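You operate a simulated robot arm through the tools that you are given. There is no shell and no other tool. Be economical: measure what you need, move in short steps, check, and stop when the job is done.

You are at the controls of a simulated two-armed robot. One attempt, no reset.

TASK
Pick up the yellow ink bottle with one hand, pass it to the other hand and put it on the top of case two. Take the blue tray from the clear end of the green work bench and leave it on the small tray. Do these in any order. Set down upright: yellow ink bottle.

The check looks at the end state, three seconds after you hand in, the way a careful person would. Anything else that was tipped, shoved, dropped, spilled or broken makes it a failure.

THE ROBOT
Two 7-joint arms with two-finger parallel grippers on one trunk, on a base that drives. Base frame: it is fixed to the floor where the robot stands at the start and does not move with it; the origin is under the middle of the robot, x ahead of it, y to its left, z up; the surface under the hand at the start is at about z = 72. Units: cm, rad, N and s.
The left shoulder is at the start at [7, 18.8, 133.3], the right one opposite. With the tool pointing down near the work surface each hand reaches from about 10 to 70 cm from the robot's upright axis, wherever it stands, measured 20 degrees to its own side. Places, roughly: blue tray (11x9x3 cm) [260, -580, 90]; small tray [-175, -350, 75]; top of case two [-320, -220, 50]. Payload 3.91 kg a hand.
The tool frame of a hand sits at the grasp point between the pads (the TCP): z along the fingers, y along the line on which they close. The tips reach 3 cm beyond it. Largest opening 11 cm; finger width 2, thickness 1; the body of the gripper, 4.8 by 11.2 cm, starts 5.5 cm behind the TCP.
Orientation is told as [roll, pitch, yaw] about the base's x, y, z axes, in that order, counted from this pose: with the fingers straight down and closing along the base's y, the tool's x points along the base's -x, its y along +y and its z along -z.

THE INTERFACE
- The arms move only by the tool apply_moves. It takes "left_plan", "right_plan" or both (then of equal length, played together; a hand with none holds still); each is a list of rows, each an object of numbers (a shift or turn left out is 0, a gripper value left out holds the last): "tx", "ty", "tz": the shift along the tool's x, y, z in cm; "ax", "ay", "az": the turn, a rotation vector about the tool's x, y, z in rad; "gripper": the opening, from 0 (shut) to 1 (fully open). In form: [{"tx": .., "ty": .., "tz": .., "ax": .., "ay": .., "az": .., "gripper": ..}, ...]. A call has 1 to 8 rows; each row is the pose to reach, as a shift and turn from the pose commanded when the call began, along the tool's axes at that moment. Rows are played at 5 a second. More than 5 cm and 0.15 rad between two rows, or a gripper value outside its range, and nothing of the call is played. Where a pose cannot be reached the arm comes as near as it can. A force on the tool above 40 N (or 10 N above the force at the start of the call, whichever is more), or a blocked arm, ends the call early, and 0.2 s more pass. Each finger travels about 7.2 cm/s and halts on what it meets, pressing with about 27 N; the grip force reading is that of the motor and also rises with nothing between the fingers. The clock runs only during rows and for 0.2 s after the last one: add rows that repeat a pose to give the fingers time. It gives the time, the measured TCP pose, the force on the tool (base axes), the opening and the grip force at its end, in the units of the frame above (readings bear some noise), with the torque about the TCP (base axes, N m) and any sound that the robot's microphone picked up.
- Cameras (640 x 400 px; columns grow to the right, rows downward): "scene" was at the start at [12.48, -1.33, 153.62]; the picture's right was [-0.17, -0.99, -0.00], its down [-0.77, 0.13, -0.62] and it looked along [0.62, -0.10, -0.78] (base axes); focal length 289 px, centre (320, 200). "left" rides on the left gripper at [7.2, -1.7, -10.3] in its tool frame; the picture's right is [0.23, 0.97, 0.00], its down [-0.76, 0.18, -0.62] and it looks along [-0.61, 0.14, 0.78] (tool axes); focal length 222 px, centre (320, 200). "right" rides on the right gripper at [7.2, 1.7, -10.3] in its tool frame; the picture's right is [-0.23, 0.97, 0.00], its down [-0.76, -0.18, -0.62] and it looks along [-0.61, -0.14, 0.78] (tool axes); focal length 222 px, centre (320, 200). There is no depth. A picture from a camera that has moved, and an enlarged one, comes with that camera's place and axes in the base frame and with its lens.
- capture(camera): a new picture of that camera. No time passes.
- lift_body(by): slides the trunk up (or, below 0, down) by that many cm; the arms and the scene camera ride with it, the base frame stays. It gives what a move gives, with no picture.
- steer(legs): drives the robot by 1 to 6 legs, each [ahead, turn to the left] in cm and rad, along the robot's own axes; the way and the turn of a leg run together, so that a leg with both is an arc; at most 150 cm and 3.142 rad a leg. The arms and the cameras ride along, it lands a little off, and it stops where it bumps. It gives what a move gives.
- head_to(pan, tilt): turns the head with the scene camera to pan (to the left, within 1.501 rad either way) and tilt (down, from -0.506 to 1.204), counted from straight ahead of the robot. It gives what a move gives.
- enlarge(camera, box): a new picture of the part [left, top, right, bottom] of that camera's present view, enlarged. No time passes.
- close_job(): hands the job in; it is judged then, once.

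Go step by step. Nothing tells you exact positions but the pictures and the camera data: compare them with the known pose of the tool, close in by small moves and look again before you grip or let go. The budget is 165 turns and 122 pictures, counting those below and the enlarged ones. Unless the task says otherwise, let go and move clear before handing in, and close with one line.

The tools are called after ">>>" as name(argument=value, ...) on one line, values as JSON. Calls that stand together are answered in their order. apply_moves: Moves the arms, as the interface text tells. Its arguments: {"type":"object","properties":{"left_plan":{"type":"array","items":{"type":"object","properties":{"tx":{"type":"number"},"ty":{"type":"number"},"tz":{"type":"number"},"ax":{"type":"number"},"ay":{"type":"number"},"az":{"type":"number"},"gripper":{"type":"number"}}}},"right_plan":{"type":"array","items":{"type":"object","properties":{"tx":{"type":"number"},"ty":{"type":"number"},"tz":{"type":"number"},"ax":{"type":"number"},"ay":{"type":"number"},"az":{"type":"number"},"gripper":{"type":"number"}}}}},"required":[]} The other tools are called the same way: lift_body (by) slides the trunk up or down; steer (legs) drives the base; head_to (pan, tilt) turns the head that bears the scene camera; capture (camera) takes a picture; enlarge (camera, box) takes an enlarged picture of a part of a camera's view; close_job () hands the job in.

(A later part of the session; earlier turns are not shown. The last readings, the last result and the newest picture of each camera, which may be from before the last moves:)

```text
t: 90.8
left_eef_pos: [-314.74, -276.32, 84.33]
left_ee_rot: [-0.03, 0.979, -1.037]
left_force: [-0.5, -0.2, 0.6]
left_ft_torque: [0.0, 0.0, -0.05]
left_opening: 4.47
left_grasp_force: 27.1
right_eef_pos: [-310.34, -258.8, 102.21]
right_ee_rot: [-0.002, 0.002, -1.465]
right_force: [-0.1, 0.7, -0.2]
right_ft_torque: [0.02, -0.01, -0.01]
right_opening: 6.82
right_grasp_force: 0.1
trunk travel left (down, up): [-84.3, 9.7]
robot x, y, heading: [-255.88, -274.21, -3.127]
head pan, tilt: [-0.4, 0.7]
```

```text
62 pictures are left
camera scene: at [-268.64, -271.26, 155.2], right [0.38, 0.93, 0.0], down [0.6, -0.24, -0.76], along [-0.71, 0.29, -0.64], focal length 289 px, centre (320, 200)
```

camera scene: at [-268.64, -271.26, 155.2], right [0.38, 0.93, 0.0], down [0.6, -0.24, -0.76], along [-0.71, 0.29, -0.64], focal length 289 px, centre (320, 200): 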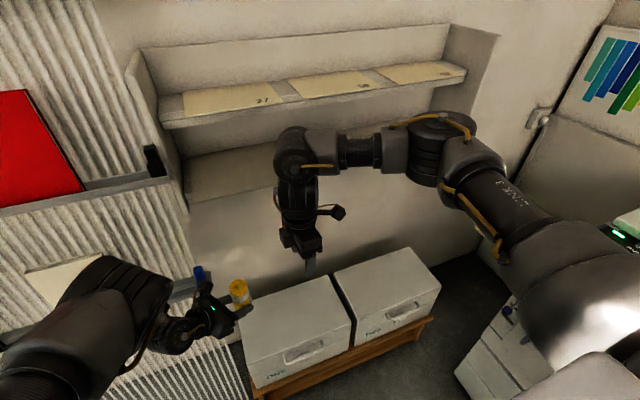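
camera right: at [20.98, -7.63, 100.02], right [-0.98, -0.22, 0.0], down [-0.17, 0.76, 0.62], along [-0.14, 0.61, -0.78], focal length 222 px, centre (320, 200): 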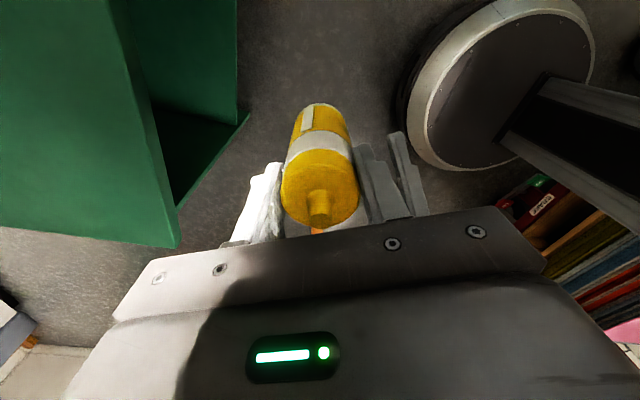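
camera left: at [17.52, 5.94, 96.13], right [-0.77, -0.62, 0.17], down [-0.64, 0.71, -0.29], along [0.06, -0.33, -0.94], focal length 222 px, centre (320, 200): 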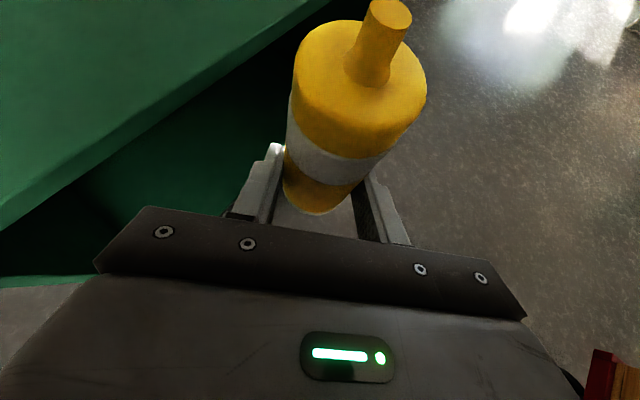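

Case two's top projects to x −337…−315, y −237…−198 at z 50. I turn toward it and roll forward most of the way.

>>> steer(legs=[[0, -0.657], [18, 0]])

>>> head_to(pan=-0.1, tilt=0.9)

>>> capture(camera="scene")

>>> capture(camera="right")

```text
t: 94.1
left_eef_pos: [-318.25, -229.47, 84.63]
left_ee_rot: [-0.035, 0.981, -1.689]
left_force: [1.2, 0.2, -0.7]
left_ft_torque: [0.01, 0.02, -0.01]
left_opening: 4.49
left_grasp_force: 27.3
right_eef_pos: [-303.98, -218.19, 102.29]
right_ee_rot: [-0.001, -0.001, -2.12]
right_force: [0.0, 0.0, 0.4]
right_ft_torque: [0.04, -0.01, 0.02]
right_opening: 6.81
right_grasp_force: 0.1
trunk travel left (down, up): [-84.3, 9.7]
robot x, y, heading: [-270.23, -263.46, 2.505]
head pan, tilt: [-0.4, 0.7]
```

```text
t: 94.9
left_eef_pos: [-318.43, -229.31, 84.24]
left_ee_rot: [-0.03, 0.979, -1.687]
left_force: [-0.3, 0.7, -0.2]
left_ft_torque: [-0.04, 0.0, 0.01]
left_opening: 4.44
left_grasp_force: 27.1
right_eef_pos: [-304.02, -218.05, 102.0]
right_ee_rot: [0.0, 0.001, -2.118]
right_force: [-0.4, -0.3, -0.3]
right_ft_torque: [-0.03, -0.01, 0.01]
right_opening: 6.84
right_grasp_force: 0.1
trunk travel left (down, up): [-84.3, 9.7]
robot x, y, heading: [-270.02, -263.77, 2.508]
head pan, tilt: [-0.099, 0.901]
```

```text
61 pictures are left
camera scene: at [-279.9, -255.48, 153.58], right [0.67, 0.74, 0.0], down [0.58, -0.53, -0.62], along [-0.46, 0.42, -0.78], focal length 289 px, centre (320, 200)
```

scene: 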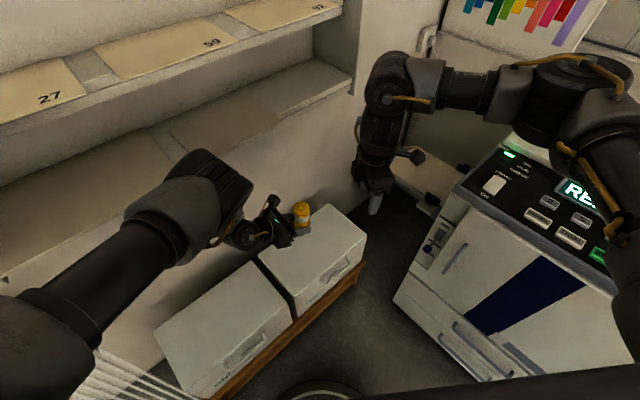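

```text
60 pictures are left
camera right: at [-299.13, -212.65, 112.46], right [0.71, -0.7, 0.0], down [-0.55, -0.56, 0.62], along [-0.44, -0.44, -0.78], focal length 222 px, centre (320, 200)
```

right: 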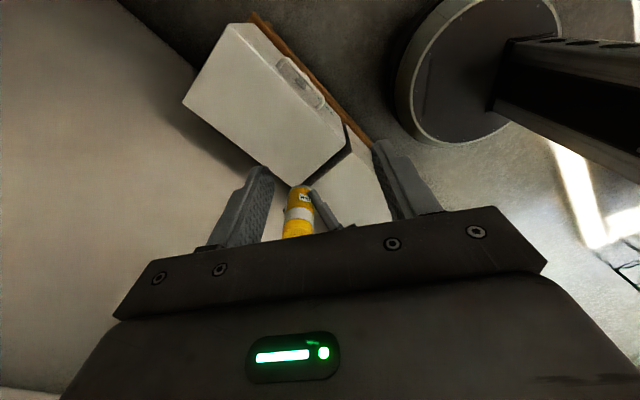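

The right elbow would come down too near the machine, so I stretch the right arm forward to draw its elbow in, and check before lowering.

>>> apply_moves(right_plan=[{"ty": -3.5, "tx": -0.5}, {"ty": -7, "tx": -1}, {"ty": -10.5, "tx": -1.5}, {"ty": -14, "tx": -1.8}])

>>> steer(legs=[[8, 0]])

>>> capture(camera="scene")

```text
t: 95.9
left_eef_pos: [-318.67, -229.58, 84.31]
left_ee_rot: [-0.026, 0.983, -1.685]
left_force: [-0.4, -1.6, -2.5]
left_ft_torque: [0.01, 0.03, -0.03]
left_opening: 4.45
left_grasp_force: 26.6
right_eef_pos: [-317.32, -212.71, 102.08]
right_ee_rot: [-0.002, 0.0, -2.115]
right_force: [-0.9, -0.4, 0.5]
right_ft_torque: [-0.01, -0.07, 0.02]
right_opening: 6.81
right_grasp_force: 0.1
trunk travel left (down, up): [-84.3, 9.7]
robot x, y, heading: [-269.96, -263.67, 2.499]
head pan, tilt: [-0.099, 0.901]
```

```text
t: 97.1
left_eef_pos: [-324.87, -224.78, 84.27]
left_ee_rot: [-0.03, 0.98, -1.684]
left_force: [-0.1, 0.2, -1.4]
left_ft_torque: [-0.03, -0.02, -0.05]
left_opening: 4.46
left_grasp_force: 26.5
right_eef_pos: [-323.15, -207.76, 102.17]
right_ee_rot: [0.013, 0.005, -2.12]
right_force: [0.1, -0.1, 1.6]
right_ft_torque: [-0.01, -0.03, -0.02]
right_opening: 6.82
right_grasp_force: 0.0
trunk travel left (down, up): [-84.3, 9.7]
robot x, y, heading: [-277.18, -258.91, 2.504]
head pan, tilt: [-0.099, 0.901]
stopped in leg 1: the force on the tool passed its limit at 91 N (the readings are from after the stop); the commanded pose is now the measured one
```

```text
59 pictures are left
camera scene: at [-286.52, -250.78, 153.56], right [0.67, 0.74, 0.0], down [0.58, -0.53, -0.62], along [-0.46, 0.42, -0.79], focal length 289 px, centre (320, 200)
```

scene: 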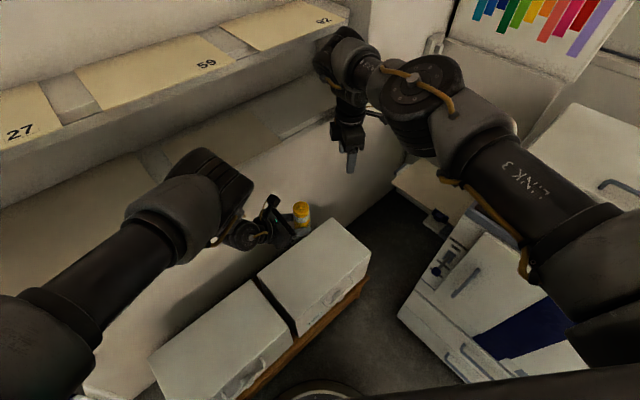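

The right wrist touched the wall rack; the bottle hand is already where I want it. I pull the right hand back a bit and check.

>>> apply_moves(right_plan=[{"ty": 2}, {"ty": 5}, {"ty": 7}])

>>> head_to(pan=-0.3, tilt=0.75)

>>> capture(camera="scene")

>>> capture(camera="left")

```text
t: 97.9
left_eef_pos: [-324.69, -224.76, 84.42]
left_ee_rot: [-0.034, 0.981, -1.69]
left_force: [0.5, -1.0, -1.0]
left_ft_torque: [-0.06, -0.01, 0.03]
left_opening: 4.44
left_grasp_force: 27.0
right_eef_pos: [-317.09, -211.46, 102.28]
right_ee_rot: [0.01, 0.003, -2.119]
right_force: [0.3, -1.3, -0.2]
right_ft_torque: [0.02, 0.0, 0.02]
right_opening: 6.81
right_grasp_force: 0.0
trunk travel left (down, up): [-84.3, 9.7]
robot x, y, heading: [-276.48, -258.95, 2.498]
head pan, tilt: [-0.099, 0.901]
```

```text
t: 98.7
left_eef_pos: [-324.59, -224.75, 84.41]
left_ee_rot: [-0.034, 0.98, -1.689]
left_force: [0.2, -0.2, -1.8]
left_ft_torque: [0.0, 0.01, 0.01]
left_opening: 4.45
left_grasp_force: 26.8
right_eef_pos: [-316.97, -211.48, 102.33]
right_ee_rot: [0.012, 0.003, -2.118]
right_force: [-0.3, 0.3, 0.3]
right_ft_torque: [0.01, -0.02, 0.01]
right_opening: 6.82
right_grasp_force: 0.0
trunk travel left (down, up): [-84.3, 9.7]
robot x, y, heading: [-276.18, -258.62, 2.506]
head pan, tilt: [-0.3, 0.75]
```

```text
58 pictures are left
camera scene: at [-285.5, -249.25, 154.78], right [0.81, 0.59, 0.0], down [0.4, -0.55, -0.73], along [-0.43, 0.59, -0.68], focal length 289 px, centre (320, 200)
```

scene: 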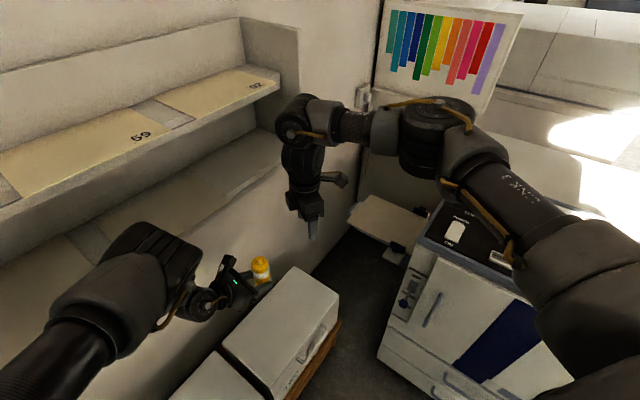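

```text
57 pictures are left
camera left: at [-326.54, -229.01, 96.2], right [0.98, 0.04, 0.17], down [0.09, -0.95, -0.29], along [0.15, 0.3, -0.94], focal length 222 px, centre (320, 200)
```

left: 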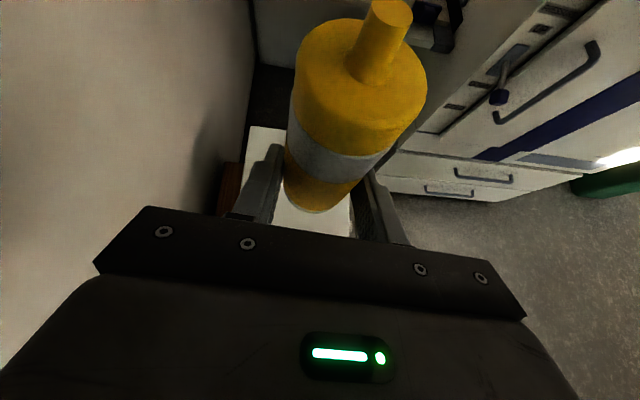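

The bottle sits about 9 cm inside the case's front edge and the arms are clear. I lower the trunk 27 cm.

>>> lift_body(by=-15)

>>> lift_body(by=-11.5)

>>> capture(camera="scene")

>>> capture(camera="right")

```text
t: 100.4
left_eef_pos: [-324.69, -224.72, 69.4]
left_ee_rot: [-0.036, 0.981, -1.689]
left_force: [0.1, 0.0, -0.5]
left_ft_torque: [0.0, 0.04, -0.01]
left_opening: 4.46
left_grasp_force: 27.7
right_eef_pos: [-317.09, -211.55, 87.34]
right_ee_rot: [0.012, 0.004, -2.119]
right_force: [-0.2, -0.8, 0.6]
right_ft_torque: [-0.02, -0.01, 0.01]
right_opening: 6.83
right_grasp_force: 0.0
trunk travel left (down, up): [-69.3, 24.7]
robot x, y, heading: [-276.62, -258.91, 2.505]
head pan, tilt: [-0.3, 0.75]
```

```text
t: 101.9
left_eef_pos: [-324.7, -224.81, 57.86]
left_ee_rot: [-0.035, 0.981, -1.69]
left_force: [0.0, 0.6, -1.1]
left_ft_torque: [-0.01, 0.01, -0.03]
left_opening: 4.47
left_grasp_force: 27.1
right_eef_pos: [-317.13, -211.7, 75.88]
right_ee_rot: [0.012, 0.002, -2.119]
right_force: [0.1, 0.2, -0.7]
right_ft_torque: [0.02, -0.01, -0.01]
right_opening: 6.84
right_grasp_force: 0.0
trunk travel left (down, up): [-57.8, 36.2]
robot x, y, heading: [-276.43, -258.87, 2.502]
head pan, tilt: [-0.3, 0.75]
```

```text
56 pictures are left
camera scene: at [-285.5, -249.25, 128.29], right [0.81, 0.59, 0.0], down [0.4, -0.55, -0.73], along [-0.43, 0.59, -0.68], focal length 289 px, centre (320, 200)
```

scene: 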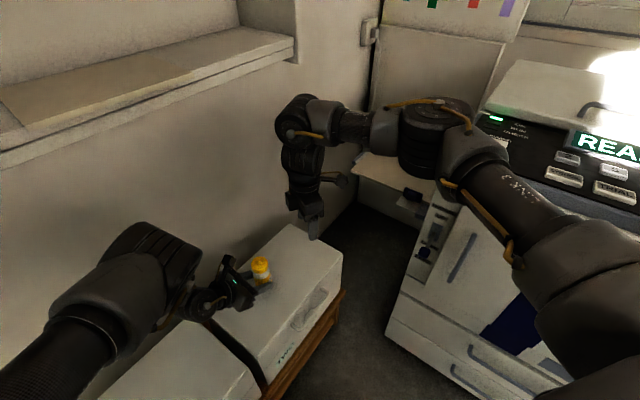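

```text
55 pictures are left
camera right: at [-312.14, -206.17, 86.27], right [0.71, -0.7, 0.01], down [-0.56, -0.56, 0.62], along [-0.43, -0.45, -0.79], focal length 222 px, centre (320, 200)
```

right: 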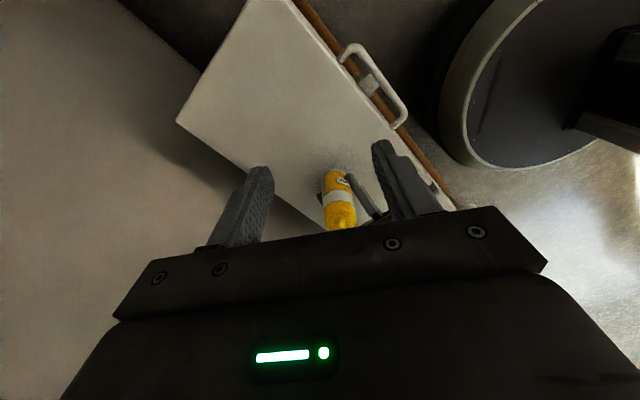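

The bottle is over case TWO with about 4 cm to go. I lower in small steps watching the force.

>>> lift_body(by=-3)

>>> enlarge(camera="scene", box=[200, 220, 328, 300])

```text
t: 102.6
left_eef_pos: [-324.72, -224.51, 55.32]
left_ee_rot: [-0.045, 0.986, -1.697]
left_force: [-5.1, 4.6, 19.8]
left_ft_torque: [0.5, -0.34, 0.18]
left_opening: 4.5
left_grasp_force: 27.3
right_eef_pos: [-317.06, -211.52, 72.85]
right_ee_rot: [0.011, 0.004, -2.12]
right_force: [-0.2, 0.3, 0.4]
right_ft_torque: [-0.01, -0.03, -0.03]
right_opening: 6.82
right_grasp_force: 0.0
trunk travel left (down, up): [-54.8, 39.2]
robot x, y, heading: [-276.55, -258.7, 2.504]
head pan, tilt: [-0.3, 0.75]
```

```text
5.00 times, centred on (264, 260) of scene
camera zoom: at [-285.39, -249.31, 125.32], right [0.81, 0.59, 0.0], down [0.4, -0.55, -0.73], along [-0.43, 0.59, -0.68], focal length 1445 px, centre (600, -100)
```

zoom: 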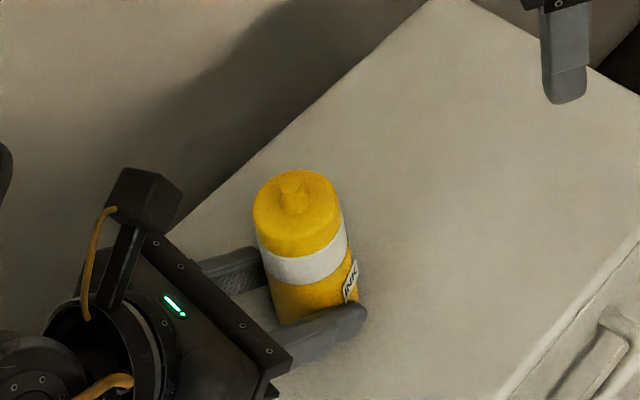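

It has touched down with 20 N. I take up most of the pressure, then open the left fingers.

>>> lift_body(by=0.35)

>>> apply_moves(left_plan=[{"gripper": 0.5}, {"gripper": 0.62}, {"gripper": 0.75}, {"gripper": 0.75}])

>>> enlarge(camera="scene", box=[200, 220, 328, 300])

>>> capture(camera="left")

```text
t: 103.2
left_eef_pos: [-324.51, -224.91, 55.22]
left_ee_rot: [-0.034, 0.981, -1.69]
left_force: [-0.3, 0.9, 8.9]
left_ft_torque: [0.35, -0.18, 0.02]
left_opening: 4.47
left_grasp_force: 26.9
right_eef_pos: [-317.04, -211.62, 73.32]
right_ee_rot: [0.009, 0.002, -2.118]
right_force: [0.0, 1.2, -0.5]
right_ft_torque: [0.04, 0.0, 0.02]
right_opening: 6.82
right_grasp_force: 0.1
trunk travel left (down, up): [-55.1, 38.9]
robot x, y, heading: [-276.06, -259.16, 2.5]
head pan, tilt: [-0.3, 0.75]
```

```text
t: 104.2
left_eef_pos: [-324.68, -224.74, 55.38]
left_ee_rot: [-0.036, 0.982, -1.69]
left_force: [-0.9, -0.7, -0.4]
left_ft_torque: [-0.02, 0.04, 0.0]
left_opening: 8.27
left_grasp_force: 0.0
right_eef_pos: [-317.05, -211.58, 73.07]
right_ee_rot: [0.012, 0.003, -2.119]
right_force: [-0.5, -0.7, -0.1]
right_ft_torque: [0.0, -0.03, 0.01]
right_opening: 6.82
right_grasp_force: 0.0
trunk travel left (down, up): [-55.1, 38.9]
robot x, y, heading: [-276.08, -259.31, 2.503]
head pan, tilt: [-0.3, 0.75]
```

```text
5.00 times, centred on (264, 260) of scene
camera zoom: at [-285.51, -249.24, 125.63], right [0.81, 0.59, 0.0], down [0.4, -0.55, -0.73], along [-0.43, 0.59, -0.68], focal length 1445 px, centre (600, -100)
```

zoom: 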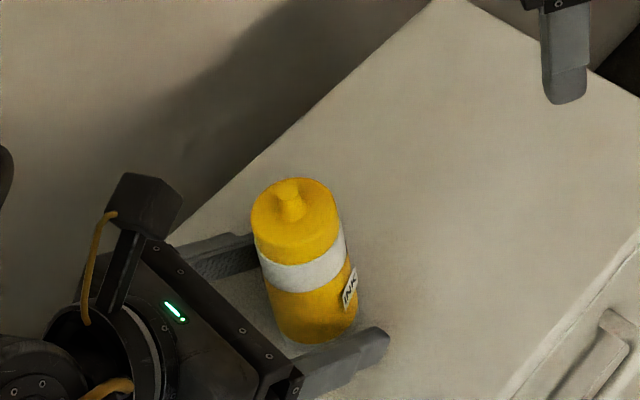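

```text
52 pictures are left
camera left: at [-326.54, -229.01, 67.04], right [0.98, 0.04, 0.17], down [0.09, -0.95, -0.29], along [0.15, 0.3, -0.94], focal length 222 px, centre (320, 200)
```

left: 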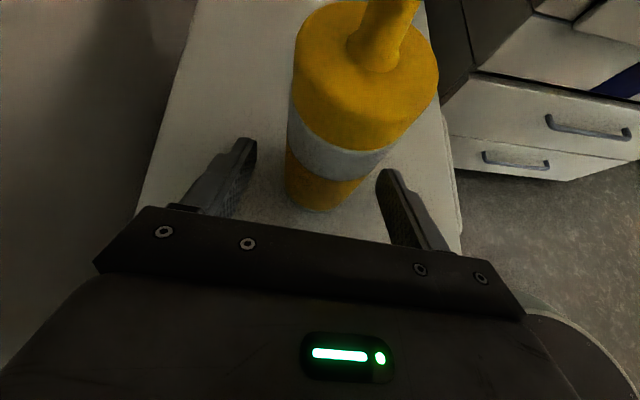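

The bottle stands upright and free. I raise the trunk straight up by the way I came.

>>> lift_body(by=15)

>>> lift_body(by=14)

>>> steer(legs=[[-26, 0]])

>>> capture(camera="scene")

```text
t: 105.9
left_eef_pos: [-324.57, -224.62, 70.25]
left_ee_rot: [-0.033, 0.98, -1.688]
left_force: [0.1, -0.1, 0.5]
left_ft_torque: [-0.01, 0.0, 0.03]
left_opening: 8.26
left_grasp_force: 0.0
right_eef_pos: [-317.05, -211.39, 88.11]
right_ee_rot: [0.012, 0.003, -2.118]
right_force: [0.4, -0.5, -0.6]
right_ft_torque: [0.01, -0.01, 0.01]
right_opening: 6.8
right_grasp_force: 0.0
trunk travel left (down, up): [-70.1, 23.9]
robot x, y, heading: [-276.54, -258.8, 2.503]
head pan, tilt: [-0.3, 0.75]
```

```text
t: 107.6
left_eef_pos: [-324.77, -224.79, 84.24]
left_ee_rot: [-0.035, 0.978, -1.689]
left_force: [0.3, -0.9, -0.1]
left_ft_torque: [-0.01, 0.02, -0.01]
left_opening: 8.26
left_grasp_force: 0.1
right_eef_pos: [-317.22, -211.42, 102.1]
right_ee_rot: [0.011, 0.004, -2.118]
right_force: [-0.1, 0.4, 0.5]
right_ft_torque: [-0.02, 0.02, 0.0]
right_opening: 6.82
right_grasp_force: 0.0
trunk travel left (down, up): [-84.1, 9.9]
robot x, y, heading: [-276.73, -258.98, 2.51]
head pan, tilt: [-0.3, 0.75]
```

```text
t: 109.4
left_eef_pos: [-303.8, -240.25, 84.27]
left_ee_rot: [-0.034, 0.979, -1.689]
left_force: [-0.5, 0.1, -0.2]
left_ft_torque: [0.02, -0.01, 0.01]
left_opening: 8.28
left_grasp_force: 0.0
right_eef_pos: [-296.22, -227.03, 102.14]
right_ee_rot: [0.014, 0.002, -2.118]
right_force: [-0.1, 0.1, 0.6]
right_ft_torque: [0.0, 0.0, -0.03]
right_opening: 6.8
right_grasp_force: 0.1
trunk travel left (down, up): [-84.1, 9.9]
robot x, y, heading: [-255.55, -274.68, 2.506]
head pan, tilt: [-0.3, 0.75]
```

```text
51 pictures are left
camera scene: at [-264.69, -264.68, 154.62], right [0.81, 0.59, 0.0], down [0.4, -0.55, -0.73], along [-0.43, 0.59, -0.68], focal length 289 px, centre (320, 200)
```

scene: 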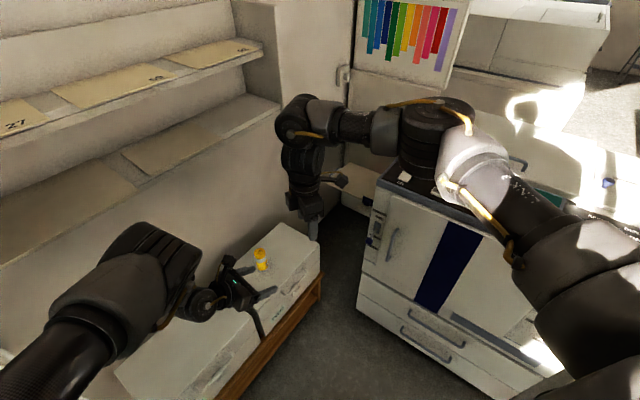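

The bottle stands upright on case TWO. Now for the blue tray: I go back the way I came and turn toward the green bench.

>>> steer(legs=[[0, 0.76], [-120, 0], [-115, 0], [0, 2.0]])

>>> head_to(pan=0.0, tilt=0.3)

>>> capture(camera="scene")

```text
t: 127.8
left_eef_pos: [11.14, -295.02, 84.26]
left_ee_rot: [-0.035, 0.979, 1.071]
left_force: [0.1, -0.1, -0.7]
left_ft_torque: [0.0, -0.04, -0.01]
left_opening: 8.23
left_grasp_force: 0.0
right_eef_pos: [-0.83, -304.54, 102.16]
right_ee_rot: [0.013, 0.001, 0.641]
right_force: [-0.4, 0.1, -0.4]
right_ft_torque: [0.01, -0.01, 0.02]
right_opening: 6.81
right_grasp_force: 0.2
trunk travel left (down, up): [-84.1, 9.9]
robot x, y, heading: [-20.54, -245.05, -1.02]
head pan, tilt: [-0.3, 0.75]
```

```text
t: 128.7
left_eef_pos: [11.21, -295.07, 84.38]
left_ee_rot: [-0.036, 0.983, 1.071]
left_force: [-0.4, 0.0, 0.8]
left_ft_torque: [0.04, -0.03, 0.03]
left_opening: 8.26
left_grasp_force: 0.0
right_eef_pos: [-0.82, -304.6, 102.16]
right_ee_rot: [0.014, 0.002, 0.642]
right_force: [-0.4, 0.3, 0.0]
right_ft_torque: [0.02, 0.02, -0.02]
right_opening: 6.83
right_grasp_force: 0.1
trunk travel left (down, up): [-84.1, 9.9]
robot x, y, heading: [-20.58, -245.57, -1.02]
head pan, tilt: [0.0, 0.3]
```

```text
50 pictures are left
camera scene: at [-13.22, -257.76, 158.66], right [-0.85, -0.52, 0.0], down [-0.15, 0.25, -0.95], along [0.5, -0.81, -0.3], focal length 289 px, centre (320, 200)
```

scene: 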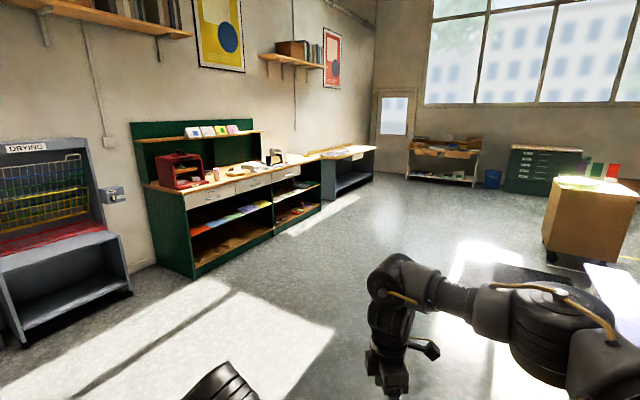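

>>> enlarge(camera="scene", box=[140, 120, 380, 270])

>>> enlarge(camera="scene", box=[230, 130, 326, 190])

```text
2.67 times, centred on (260, 195) of scene
camera zoom: at [-13.22, -257.76, 158.66], right [-0.85, -0.52, 0.0], down [-0.15, 0.25, -0.95], along [0.5, -0.81, -0.3], focal length 770 px, centre (480, 213)
```

zoom: 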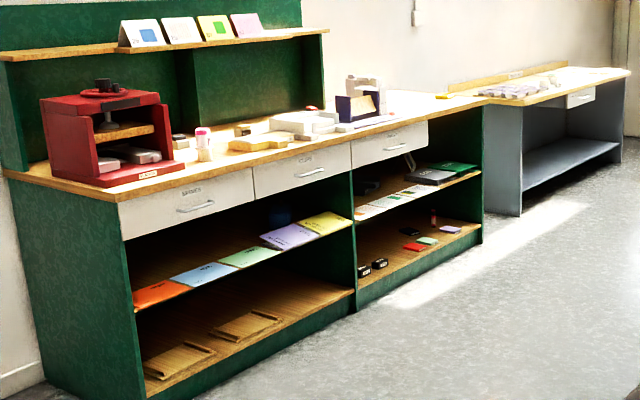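

```text
6.67 times, centred on (278, 160) of scene
camera zoom: at [-13.22, -257.76, 158.66], right [-0.85, -0.52, 0.0], down [-0.15, 0.25, -0.95], along [0.5, -0.81, -0.3], focal length 1926 px, centre (600, 467)
```

zoom: 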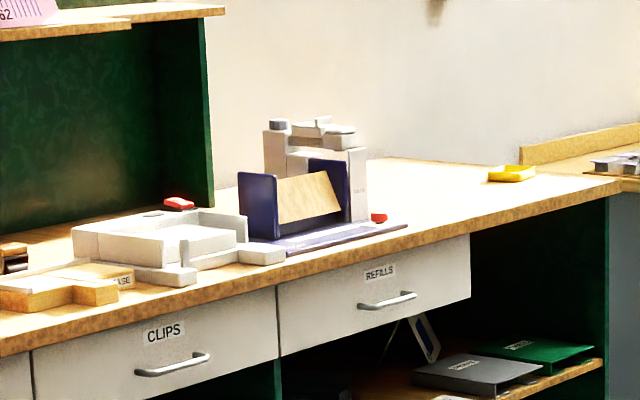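

The bench's clear end is the far one, beyond the stapler. I drive to a standoff point in front of it, facing the wall, with the trunk raised.

>>> lift_body(by=9)

>>> steer(legs=[[0, -0.142], [118, 0], [118, 0], [117, 0], [0, 1.162]])

>>> head_to(pan=0.0, tilt=0.45)

>>> capture(camera="scene")

```text
t: 130.0
left_eef_pos: [11.31, -294.99, 93.28]
left_ee_rot: [-0.035, 0.978, 1.07]
left_force: [-0.3, -0.2, 0.7]
left_ft_torque: [0.02, 0.04, 0.03]
left_opening: 8.25
left_grasp_force: 0.1
right_eef_pos: [-0.68, -304.68, 111.29]
right_ee_rot: [0.012, 0.003, 0.64]
right_force: [0.3, 1.0, 0.0]
right_ft_torque: [0.01, 0.0, 0.02]
right_opening: 6.81
right_grasp_force: 0.0
trunk travel left (down, up): [-93.1, 0.9]
robot x, y, heading: [-20.52, -245.27, -1.022]
head pan, tilt: [0.0, 0.3]
```

```text
t: 150.7
left_eef_pos: [179.78, -570.31, 93.28]
left_ee_rot: [-0.034, 0.982, 2.079]
left_force: [-0.3, 0.1, 0.1]
left_ft_torque: [-0.05, -0.01, 0.0]
left_opening: 8.25
left_grasp_force: 0.0
right_eef_pos: [181.36, -585.43, 111.19]
right_ee_rot: [0.012, 0.003, 1.65]
right_force: [0.2, 0.0, 0.1]
right_ft_torque: [0.0, 0.0, -0.03]
right_opening: 6.82
right_grasp_force: 0.1
trunk travel left (down, up): [-93.1, 0.9]
robot x, y, heading: [120.76, -570.76, -0.016]
head pan, tilt: [0.0, 0.3]
```

```text
t: 151.4
left_eef_pos: [179.81, -570.4, 93.43]
left_ee_rot: [-0.033, 0.982, 2.078]
left_force: [0.1, 0.2, -0.4]
left_ft_torque: [-0.02, 0.02, -0.02]
left_opening: 8.25
left_grasp_force: 0.1
right_eef_pos: [181.39, -585.36, 111.06]
right_ee_rot: [0.011, 0.003, 1.649]
right_force: [-0.1, -0.3, 0.1]
right_ft_torque: [0.01, -0.05, 0.01]
right_opening: 6.81
right_grasp_force: 0.0
trunk travel left (down, up): [-93.1, 0.9]
robot x, y, heading: [121.08, -571.2, -0.014]
head pan, tilt: [0.0, 0.45]
```

```text
47 pictures are left
camera scene: at [134.98, -571.01, 166.28], right [-0.01, -1.0, 0.0], down [-0.43, 0.01, -0.9], along [0.9, -0.01, -0.43], focal length 289 px, centre (320, 200)
```

scene: 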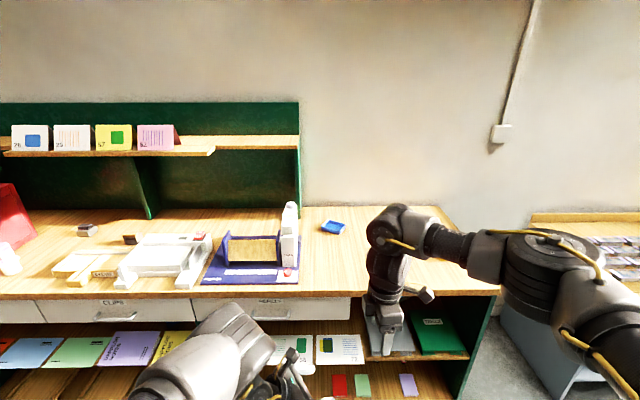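

The blue tray lies at about [262, -579, 89], 47 cm behind the bench's front edge. I zoom in on it.

>>> enlarge(camera="scene", box=[280, 190, 400, 265])

```text
5.33 times, centred on (340, 228) of scene
camera zoom: at [134.98, -571.01, 166.28], right [-0.01, -1.0, 0.0], down [-0.43, 0.01, -0.9], along [0.9, -0.01, -0.43], focal length 1541 px, centre (213, 53)
```

zoom: 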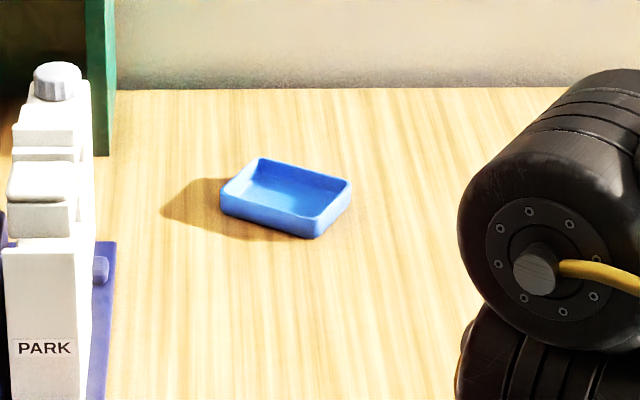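

Reaching it frontally is too far, but standing sideways with the bench on the robot's right brings the right shoulder close. First I swing the right hand out to the robot's right side, here in free space.

>>> apply_moves(right_plan=[{"tx": 3.3, "ty": 1.95, "az": 0.115}, {"tx": 6.6, "ty": 3.9, "az": 0.23}, {"tx": 9.9, "ty": 5.85, "az": 0.345}, {"tx": 13.2, "ty": 7.8, "az": 0.46}, {"tx": 16.5, "ty": 9.75, "az": 0.575}, {"tx": 19.8, "ty": 11.7, "az": 0.69}, {"tx": 23.1, "ty": 13.65, "az": 0.805}, {"tx": 26.4, "ty": 15.6, "az": 0.92}])

>>> apply_moves(right_plan=[{"tx": 3.5, "ty": -1.4, "az": 0.115}, {"tx": 7.1, "ty": -2.9, "az": 0.23}, {"tx": 10.6, "ty": -4.3, "az": 0.345}, {"tx": 14.2, "ty": -5.75, "az": 0.46}, {"tx": 17.7, "ty": -7.2, "az": 0.575}, {"tx": 21.3, "ty": -8.6, "az": 0.69}, {"tx": 24.8, "ty": -10, "az": 0.805}, {"tx": 28.4, "ty": -11.5, "az": 0.92}])

```text
t: 153.2
left_eef_pos: [179.68, -570.47, 93.48]
left_ee_rot: [-0.037, 0.979, 2.075]
left_force: [-0.5, -0.2, 1.0]
left_ft_torque: [-0.01, 0.0, -0.01]
left_opening: 8.27
left_grasp_force: 0.0
right_eef_pos: [167.75, -613.06, 111.39]
right_ee_rot: [0.005, 0.009, 0.728]
right_force: [0.1, -0.3, 0.5]
right_ft_torque: [0.02, 0.01, 0.0]
right_opening: 6.82
right_grasp_force: 0.0
trunk travel left (down, up): [-93.1, 0.9]
robot x, y, heading: [120.89, -570.83, -0.015]
head pan, tilt: [0.0, 0.45]
```

```text
t: 155.0
left_eef_pos: [179.73, -570.37, 93.4]
left_ee_rot: [-0.036, 0.979, 2.077]
left_force: [-0.6, -1.1, -0.1]
left_ft_torque: [-0.01, 0.0, 0.0]
left_opening: 8.25
left_grasp_force: 0.0
right_eef_pos: [154.29, -640.67, 111.53]
right_ee_rot: [-0.003, 0.01, -0.193]
right_force: [-0.1, -0.3, 0.2]
right_ft_torque: [0.03, 0.01, 0.0]
right_opening: 6.85
right_grasp_force: 0.1
trunk travel left (down, up): [-93.1, 0.9]
robot x, y, heading: [120.66, -570.59, -0.014]
head pan, tilt: [0.0, 0.45]
```

That pose reaches exactly. I test that the hand can also get down to bench height out there, then come back up.

>>> apply_moves(right_plan=[{"tz": 5}, {"tz": 10}, {"tz": 15}, {"tz": 20.5}])

>>> apply_moves(right_plan=[{"tz": -5}, {"tz": -10}, {"tz": -15}, {"tz": -19, "gripper": 1}])

```text
refused: row 4 steps farther than a row can; nothing moved
```

```text
t: 156.0
left_eef_pos: [179.73, -570.27, 93.22]
left_ee_rot: [-0.033, 0.979, 2.079]
left_force: [-0.1, 0.2, -0.3]
left_ft_torque: [-0.04, 0.0, 0.0]
left_opening: 8.26
left_grasp_force: 0.0
right_eef_pos: [160.5, -641.63, 122.43]
right_ee_rot: [-0.006, 0.01, -0.194]
right_force: [0.3, -0.7, 0.2]
right_ft_torque: [-0.03, 0.03, 0.01]
right_opening: 11.01
right_grasp_force: 0.0
right hand out of reach, approached as far as the arm can: row 1, 2, 3, 4
trunk travel left (down, up): [-93.1, 0.9]
robot x, y, heading: [121.27, -570.68, -0.011]
head pan, tilt: [0.0, 0.45]
```

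>>> apply_moves(right_plan=[{"tz": 4.5}, {"tz": 9}, {"tz": 13.5}, {"tz": 18}, {"tz": 22.5}, {"tz": 27}, {"tz": 31}])

```text
t: 157.6
left_eef_pos: [179.73, -570.41, 93.16]
left_ee_rot: [-0.033, 0.977, 2.078]
left_force: [0.9, -0.4, 0.6]
left_ft_torque: [-0.02, 0.01, -0.02]
left_opening: 8.26
left_grasp_force: 0.1
right_eef_pos: [160.11, -641.78, 91.3]
right_ee_rot: [-0.004, 0.008, -0.192]
right_force: [-0.3, 0.5, 0.1]
right_ft_torque: [0.0, -0.02, -0.01]
right_opening: 11.01
right_grasp_force: 0.1
trunk travel left (down, up): [-93.1, 0.9]
robot x, y, heading: [120.53, -570.76, -0.013]
head pan, tilt: [0.0, 0.45]
```

The hand reaches bench height there as well. I raise it, drive to a point further along, turn so the bench is on the robot's right, and approach partway.

>>> apply_moves(right_plan=[{"tz": -4.5}, {"tz": -9}, {"tz": -13.5}, {"tz": -15}])

>>> steer(legs=[[0, -1.365], [146, 0], [0, 2.678], [60, 0]])

>>> head_to(pan=-0.9, tilt=0.6)

>>> capture(camera="scene")

```text
t: 158.6
left_eef_pos: [179.84, -570.29, 93.32]
left_ee_rot: [-0.034, 0.981, 2.08]
left_force: [0.2, 0.6, -0.6]
left_ft_torque: [0.01, -0.02, 0.04]
left_opening: 8.25
left_grasp_force: 0.1
right_eef_pos: [160.31, -641.72, 106.66]
right_ee_rot: [-0.005, 0.01, -0.19]
right_force: [0.7, -0.3, -0.6]
right_ft_torque: [0.01, -0.01, -0.02]
right_opening: 11.01
right_grasp_force: 0.0
trunk travel left (down, up): [-93.1, 0.9]
robot x, y, heading: [120.89, -570.68, -0.012]
head pan, tilt: [0.0, 0.45]
```

```text
t: 178.6
left_eef_pos: [176.31, -599.14, 93.4]
left_ee_rot: [-0.034, 0.98, -2.878]
left_force: [1.0, -0.3, -0.9]
left_ft_torque: [0.01, -0.02, 0.01]
left_opening: 8.27
left_grasp_force: 0.1
right_eef_pos: [240.9, -635.25, 106.51]
right_ee_rot: [-0.006, 0.01, 1.136]
right_force: [0.6, -0.9, 0.2]
right_ft_torque: [0.0, -0.02, 0.01]
right_opening: 11.0
right_grasp_force: 0.1
trunk travel left (down, up): [-93.1, 0.9]
robot x, y, heading: [162.33, -656.45, 1.313]
head pan, tilt: [0.0, 0.45]
```

```text
t: 179.8
left_eef_pos: [176.34, -598.95, 93.56]
left_ee_rot: [-0.036, 0.98, -2.876]
left_force: [0.7, 0.4, 0.9]
left_ft_torque: [0.01, 0.0, -0.03]
left_opening: 8.25
left_grasp_force: 0.2
right_eef_pos: [240.92, -635.07, 106.43]
right_ee_rot: [-0.005, 0.01, 1.136]
right_force: [-0.7, 0.2, -0.1]
right_ft_torque: [0.02, -0.01, 0.01]
right_opening: 11.01
right_grasp_force: 0.2
trunk travel left (down, up): [-93.1, 0.9]
robot x, y, heading: [162.64, -656.37, 1.312]
head pan, tilt: [-0.901, 0.6]
```

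```text
45 pictures are left
camera scene: at [171.91, -647.99, 164.92], right [0.4, -0.92, 0.0], down [-0.52, -0.23, -0.83], along [0.76, 0.33, -0.56], focal length 289 px, centre (320, 200)
```

scene: 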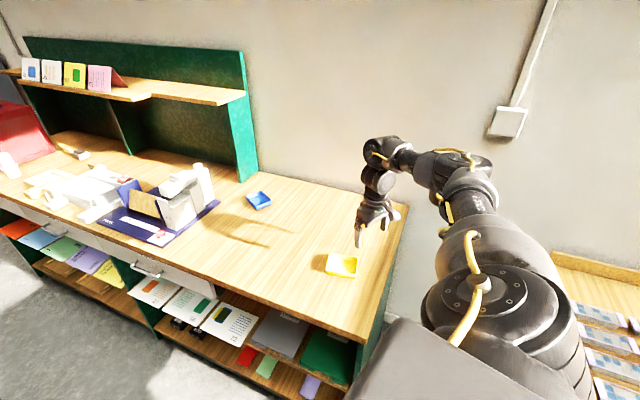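

The blue tray is confirmed at about [262, -578.5]. I drive the rest, ending with a small right turn.

>>> steer(legs=[[0, -0.021], [60, 0]])

>>> head_to(pan=-1.1, tilt=0.75)

>>> capture(camera="scene")

>>> capture(camera="right")

```text
t: 183.6
left_eef_pos: [194.38, -541.73, 93.28]
left_ee_rot: [-0.035, 0.981, -2.904]
left_force: [0.5, 0.1, 0.1]
left_ft_torque: [-0.01, 0.0, -0.02]
left_opening: 8.28
left_grasp_force: 0.1
right_eef_pos: [258.09, -579.35, 106.56]
right_ee_rot: [-0.006, 0.011, 1.11]
right_force: [-0.6, 0.1, -0.3]
right_ft_torque: [0.04, 0.01, 0.04]
right_opening: 11.01
right_grasp_force: 0.0
trunk travel left (down, up): [-93.1, 0.9]
robot x, y, heading: [178.97, -598.41, 1.286]
head pan, tilt: [-0.901, 0.6]
```

```text
t: 184.3
left_eef_pos: [194.52, -541.57, 93.32]
left_ee_rot: [-0.034, 0.98, -2.903]
left_force: [0.0, -0.4, -0.1]
left_ft_torque: [-0.01, -0.01, 0.0]
left_opening: 8.24
left_grasp_force: 0.1
right_eef_pos: [258.02, -579.27, 106.57]
right_ee_rot: [-0.006, 0.01, 1.11]
right_force: [0.4, -0.9, -0.4]
right_ft_torque: [-0.01, -0.01, 0.0]
right_opening: 11.02
right_grasp_force: 0.1
trunk travel left (down, up): [-93.1, 0.9]
robot x, y, heading: [178.91, -598.49, 1.29]
head pan, tilt: [-1.1, 0.75]
```

```text
44 pictures are left
camera scene: at [188.71, -592.17, 163.63], right [0.19, -0.98, 0.0], down [-0.67, -0.13, -0.73], along [0.72, 0.14, -0.68], focal length 289 px, centre (320, 200)
```

scene: 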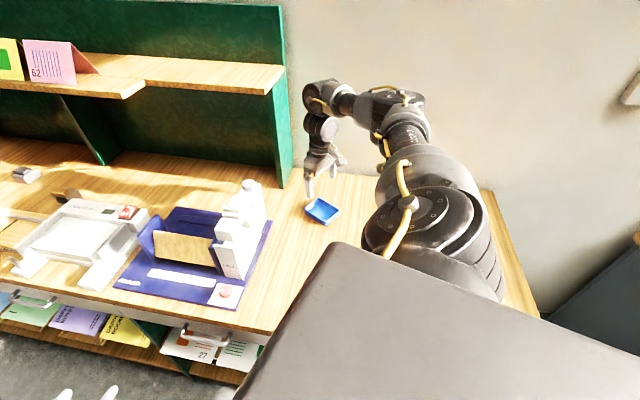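

```text
43 pictures are left
camera right: at [253.19, -584.88, 116.94], right [-0.77, 0.64, -0.01], down [0.5, 0.61, 0.62], along [0.4, 0.47, -0.79], focal length 222 px, centre (320, 200)
```

right: 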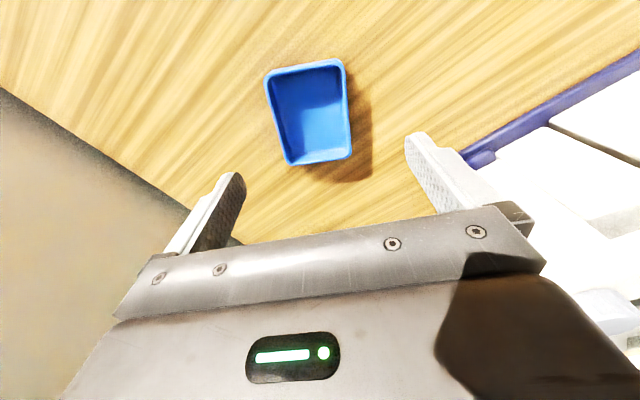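

The hand is nearly over the tray. I trim position and yaw, then descend to 97 for another look.

>>> apply_moves(right_plan=[{"tx": -0.3, "ty": -0.5, "az": 0.05, "tz": 3}, {"tx": -0.6, "ty": -1.0, "az": 0.05, "tz": 6}, {"tx": -0.6, "ty": -1.0, "az": 0.05, "tz": 9.5}, {"tx": -0.6, "ty": -1.0, "az": 0.05, "tz": 9.5}])

>>> capture(camera="right")

>>> enlarge(camera="scene", box=[260, 160, 388, 240])

```text
t: 185.3
left_eef_pos: [194.35, -541.57, 93.38]
left_ee_rot: [-0.034, 0.98, -2.903]
left_force: [0.8, 0.3, -0.2]
left_ft_torque: [0.0, 0.01, -0.01]
left_opening: 8.24
left_grasp_force: 0.1
right_eef_pos: [259.27, -579.3, 97.03]
right_ee_rot: [-0.007, 0.012, 1.058]
right_force: [-0.3, -1.2, 0.5]
right_ft_torque: [0.0, 0.01, 0.04]
right_opening: 10.99
right_grasp_force: 0.0
trunk travel left (down, up): [-93.1, 0.9]
robot x, y, heading: [179.24, -598.33, 1.291]
head pan, tilt: [-1.1, 0.75]
```

```text
42 pictures are left
camera right: at [254.08, -584.67, 107.47], right [-0.74, 0.67, -0.01], down [0.53, 0.59, 0.62], along [0.42, 0.45, -0.79], focal length 222 px, centre (320, 200)
```

right: 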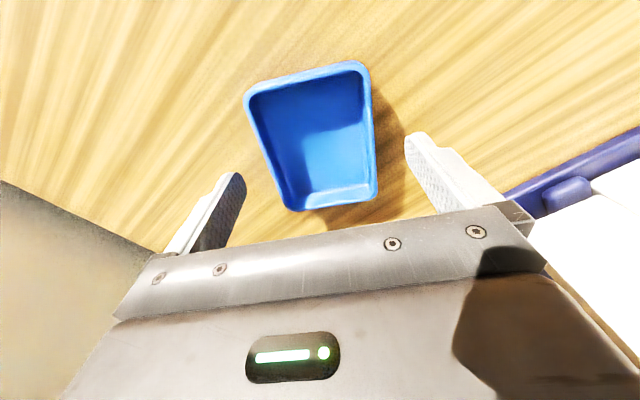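

```text
5.00 times, centred on (324, 200) of scene
camera zoom: at [188.66, -592.28, 163.63], right [0.19, -0.98, 0.0], down [-0.67, -0.13, -0.73], along [0.72, 0.14, -0.68], focal length 1445 px, centre (300, 200)
```

zoom: 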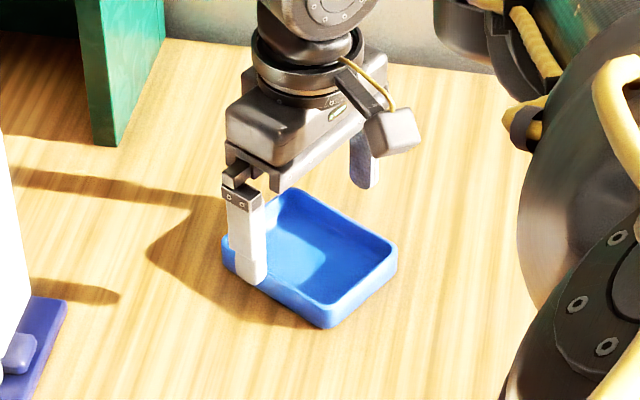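

Tray centre is about [259.7, -578.6], centred in the closing direction. I go down to z 91.3 and check.

>>> apply_moves(right_plan=[{"tx": -0.8, "tz": 2}, {"tx": -0.8, "tz": 4}, {"tx": -0.8, "tz": 5.7}, {"tx": -0.8, "tz": 5.7}])

>>> capture(camera="right")

>>> enlarge(camera="scene", box=[260, 160, 388, 240])

```text
t: 186.0
left_eef_pos: [194.06, -541.67, 93.28]
left_ee_rot: [-0.033, 0.981, -2.904]
left_force: [-0.4, 0.0, -0.7]
left_ft_torque: [0.0, -0.04, -0.01]
left_opening: 8.26
left_grasp_force: 0.0
right_eef_pos: [259.47, -578.7, 93.12]
right_ee_rot: [-0.003, 0.007, 1.058]
right_force: [-0.6, -0.5, 0.7]
right_ft_torque: [0.04, -0.05, -0.02]
right_opening: 11.02
right_grasp_force: 0.0
trunk travel left (down, up): [-93.1, 0.9]
robot x, y, heading: [178.69, -598.64, 1.291]
head pan, tilt: [-1.1, 0.75]
stopped in row 3 (right hand): the force on the tool passed its limit at 46 N (the readings are from after the stop); the commanded pose is now the measured one
```

```text
40 pictures are left
camera right: at [254.18, -584.09, 103.55], right [-0.74, 0.68, -0.01], down [0.53, 0.58, 0.62], along [0.42, 0.45, -0.79], focal length 222 px, centre (320, 200)
```

right: 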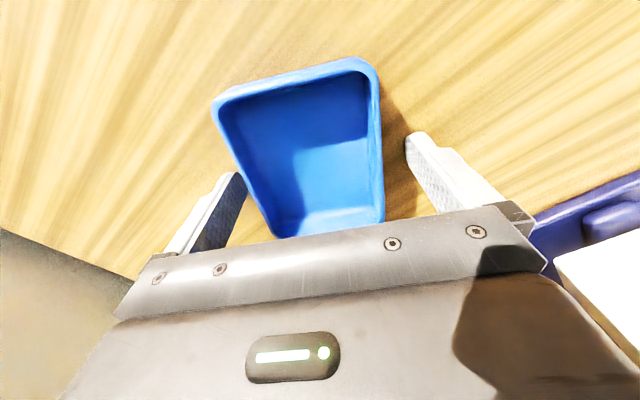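

```text
5.00 times, centred on (324, 200) of scene
camera zoom: at [188.22, -592.34, 163.65], right [0.19, -0.98, 0.0], down [-0.67, -0.13, -0.73], along [0.72, 0.14, -0.68], focal length 1445 px, centre (300, 200)
```

zoom: 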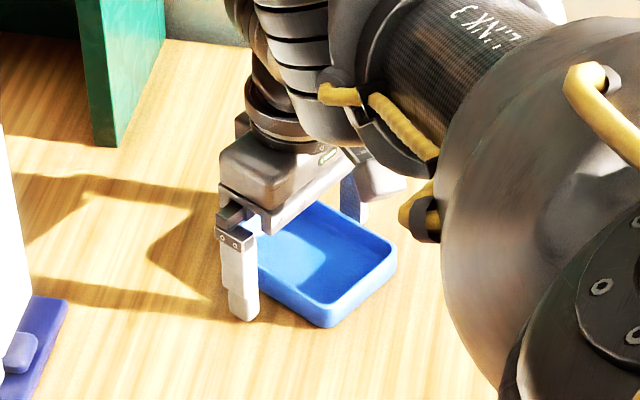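

The stop came with a jump of the elbow; the fingers are not on the bench yet. I continue downward in small steps.

>>> apply_moves(right_plan=[{"tz": 0.5}, {"tz": 1.0}, {"tz": 1.5}, {"tz": 1.5}])

>>> capture(camera="scene")

```text
t: 186.5
left_eef_pos: [194.06, -541.9, 93.32]
left_ee_rot: [-0.033, 0.985, -2.905]
left_force: [0.0, -0.3, 0.2]
left_ft_torque: [-0.01, 0.04, 0.01]
left_opening: 8.23
left_grasp_force: 0.0
right_eef_pos: [259.61, -578.84, 92.93]
right_ee_rot: [-0.004, -0.002, 1.048]
right_force: [-8.2, -5.8, 34.5]
right_ft_torque: [0.52, 2.11, 0.77]
right_opening: 11.01
right_grasp_force: 0.0
trunk travel left (down, up): [-93.1, 0.9]
robot x, y, heading: [179.1, -598.39, 1.282]
head pan, tilt: [-1.1, 0.75]
stopped in row 2 (right hand): the force on the tool passed its limit at 48 N (the readings are from after the stop); the commanded pose is now the measured one
```

```text
38 pictures are left
camera scene: at [188.04, -592.44, 163.71], right [0.19, -0.98, 0.0], down [-0.67, -0.13, -0.73], along [0.72, 0.14, -0.68], focal length 289 px, centre (320, 200)
```

scene: 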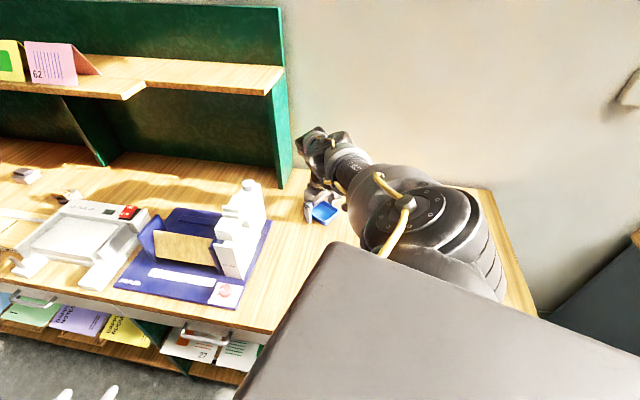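

>>> enlarge(camera="scene", box=[288, 175, 368, 225])

>>> enlarge(camera="right", box=[180, 40, 460, 240])

```text
8.00 times, centred on (328, 200) of scene
camera zoom: at [188.04, -592.44, 163.71], right [0.19, -0.98, 0.0], down [-0.67, -0.13, -0.73], along [0.72, 0.14, -0.68], focal length 2311 px, centre (256, 200)
```

zoom: 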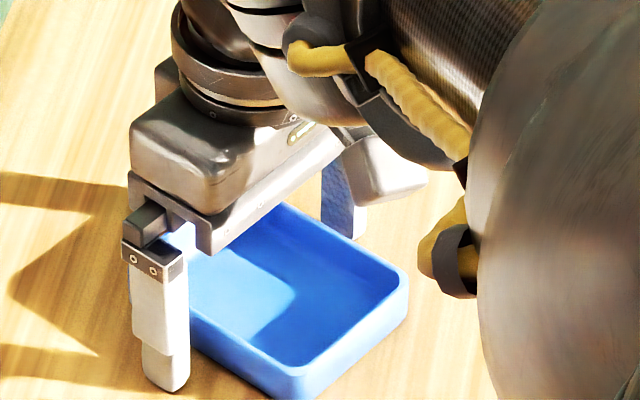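

```text
2.00 times, centred on (320, 140) of right
camera zoom: at [254.35, -584.24, 103.39], right [-0.73, 0.68, 0.0], down [0.53, 0.57, 0.63], along [0.43, 0.46, -0.78], focal length 444 px, centre (320, 320)
```

zoom: 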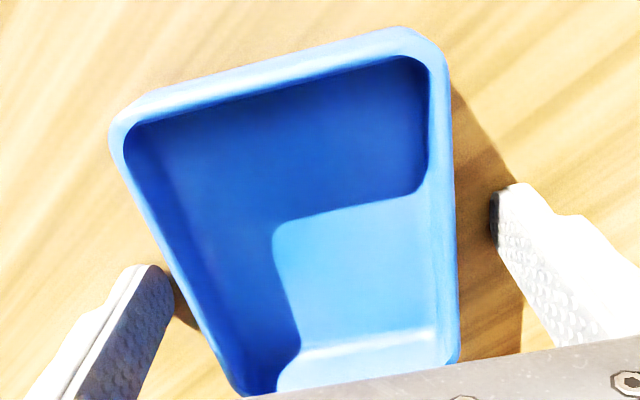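

The fingertips are on the bench either side of the tray (bench at about z 89.9). I raise half a centimetre and close.

>>> apply_moves(right_plan=[{"tz": -0.5}, {"tz": -0.5, "gripper": 0.85}, {"tz": -0.5, "gripper": 0.7}, {"tz": -0.5, "gripper": 0.6}, {"tz": -0.5, "gripper": 0.6}, {"tz": -0.5, "gripper": 0.6}])

>>> capture(camera="right")

```text
t: 187.9
left_eef_pos: [194.31, -541.5, 93.24]
left_ee_rot: [-0.034, 0.98, -2.902]
left_force: [-0.3, 0.8, 0.2]
left_ft_torque: [-0.02, 0.0, 0.0]
left_opening: 8.25
left_grasp_force: 0.2
right_eef_pos: [259.97, -578.43, 92.99]
right_ee_rot: [-0.003, 0.0, 1.052]
right_force: [-0.2, 1.8, 4.8]
right_ft_torque: [0.25, 0.09, 0.0]
right_opening: 8.15
right_grasp_force: 26.6
trunk travel left (down, up): [-93.1, 0.9]
robot x, y, heading: [178.89, -598.34, 1.288]
head pan, tilt: [-1.1, 0.75]
```

```text
35 pictures are left
camera right: at [254.66, -583.93, 103.41], right [-0.73, 0.68, 0.0], down [0.53, 0.57, 0.62], along [0.43, 0.46, -0.78], focal length 222 px, centre (320, 200)
```

right: 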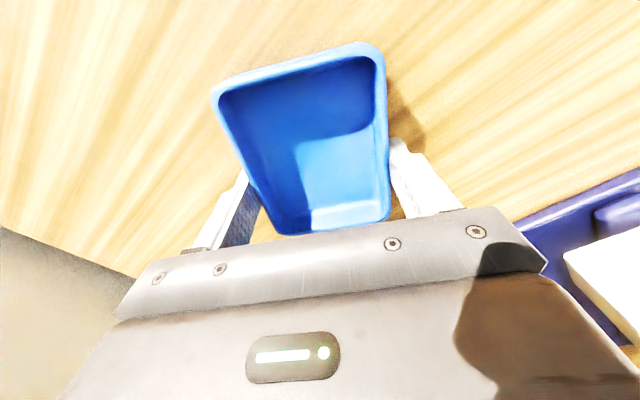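

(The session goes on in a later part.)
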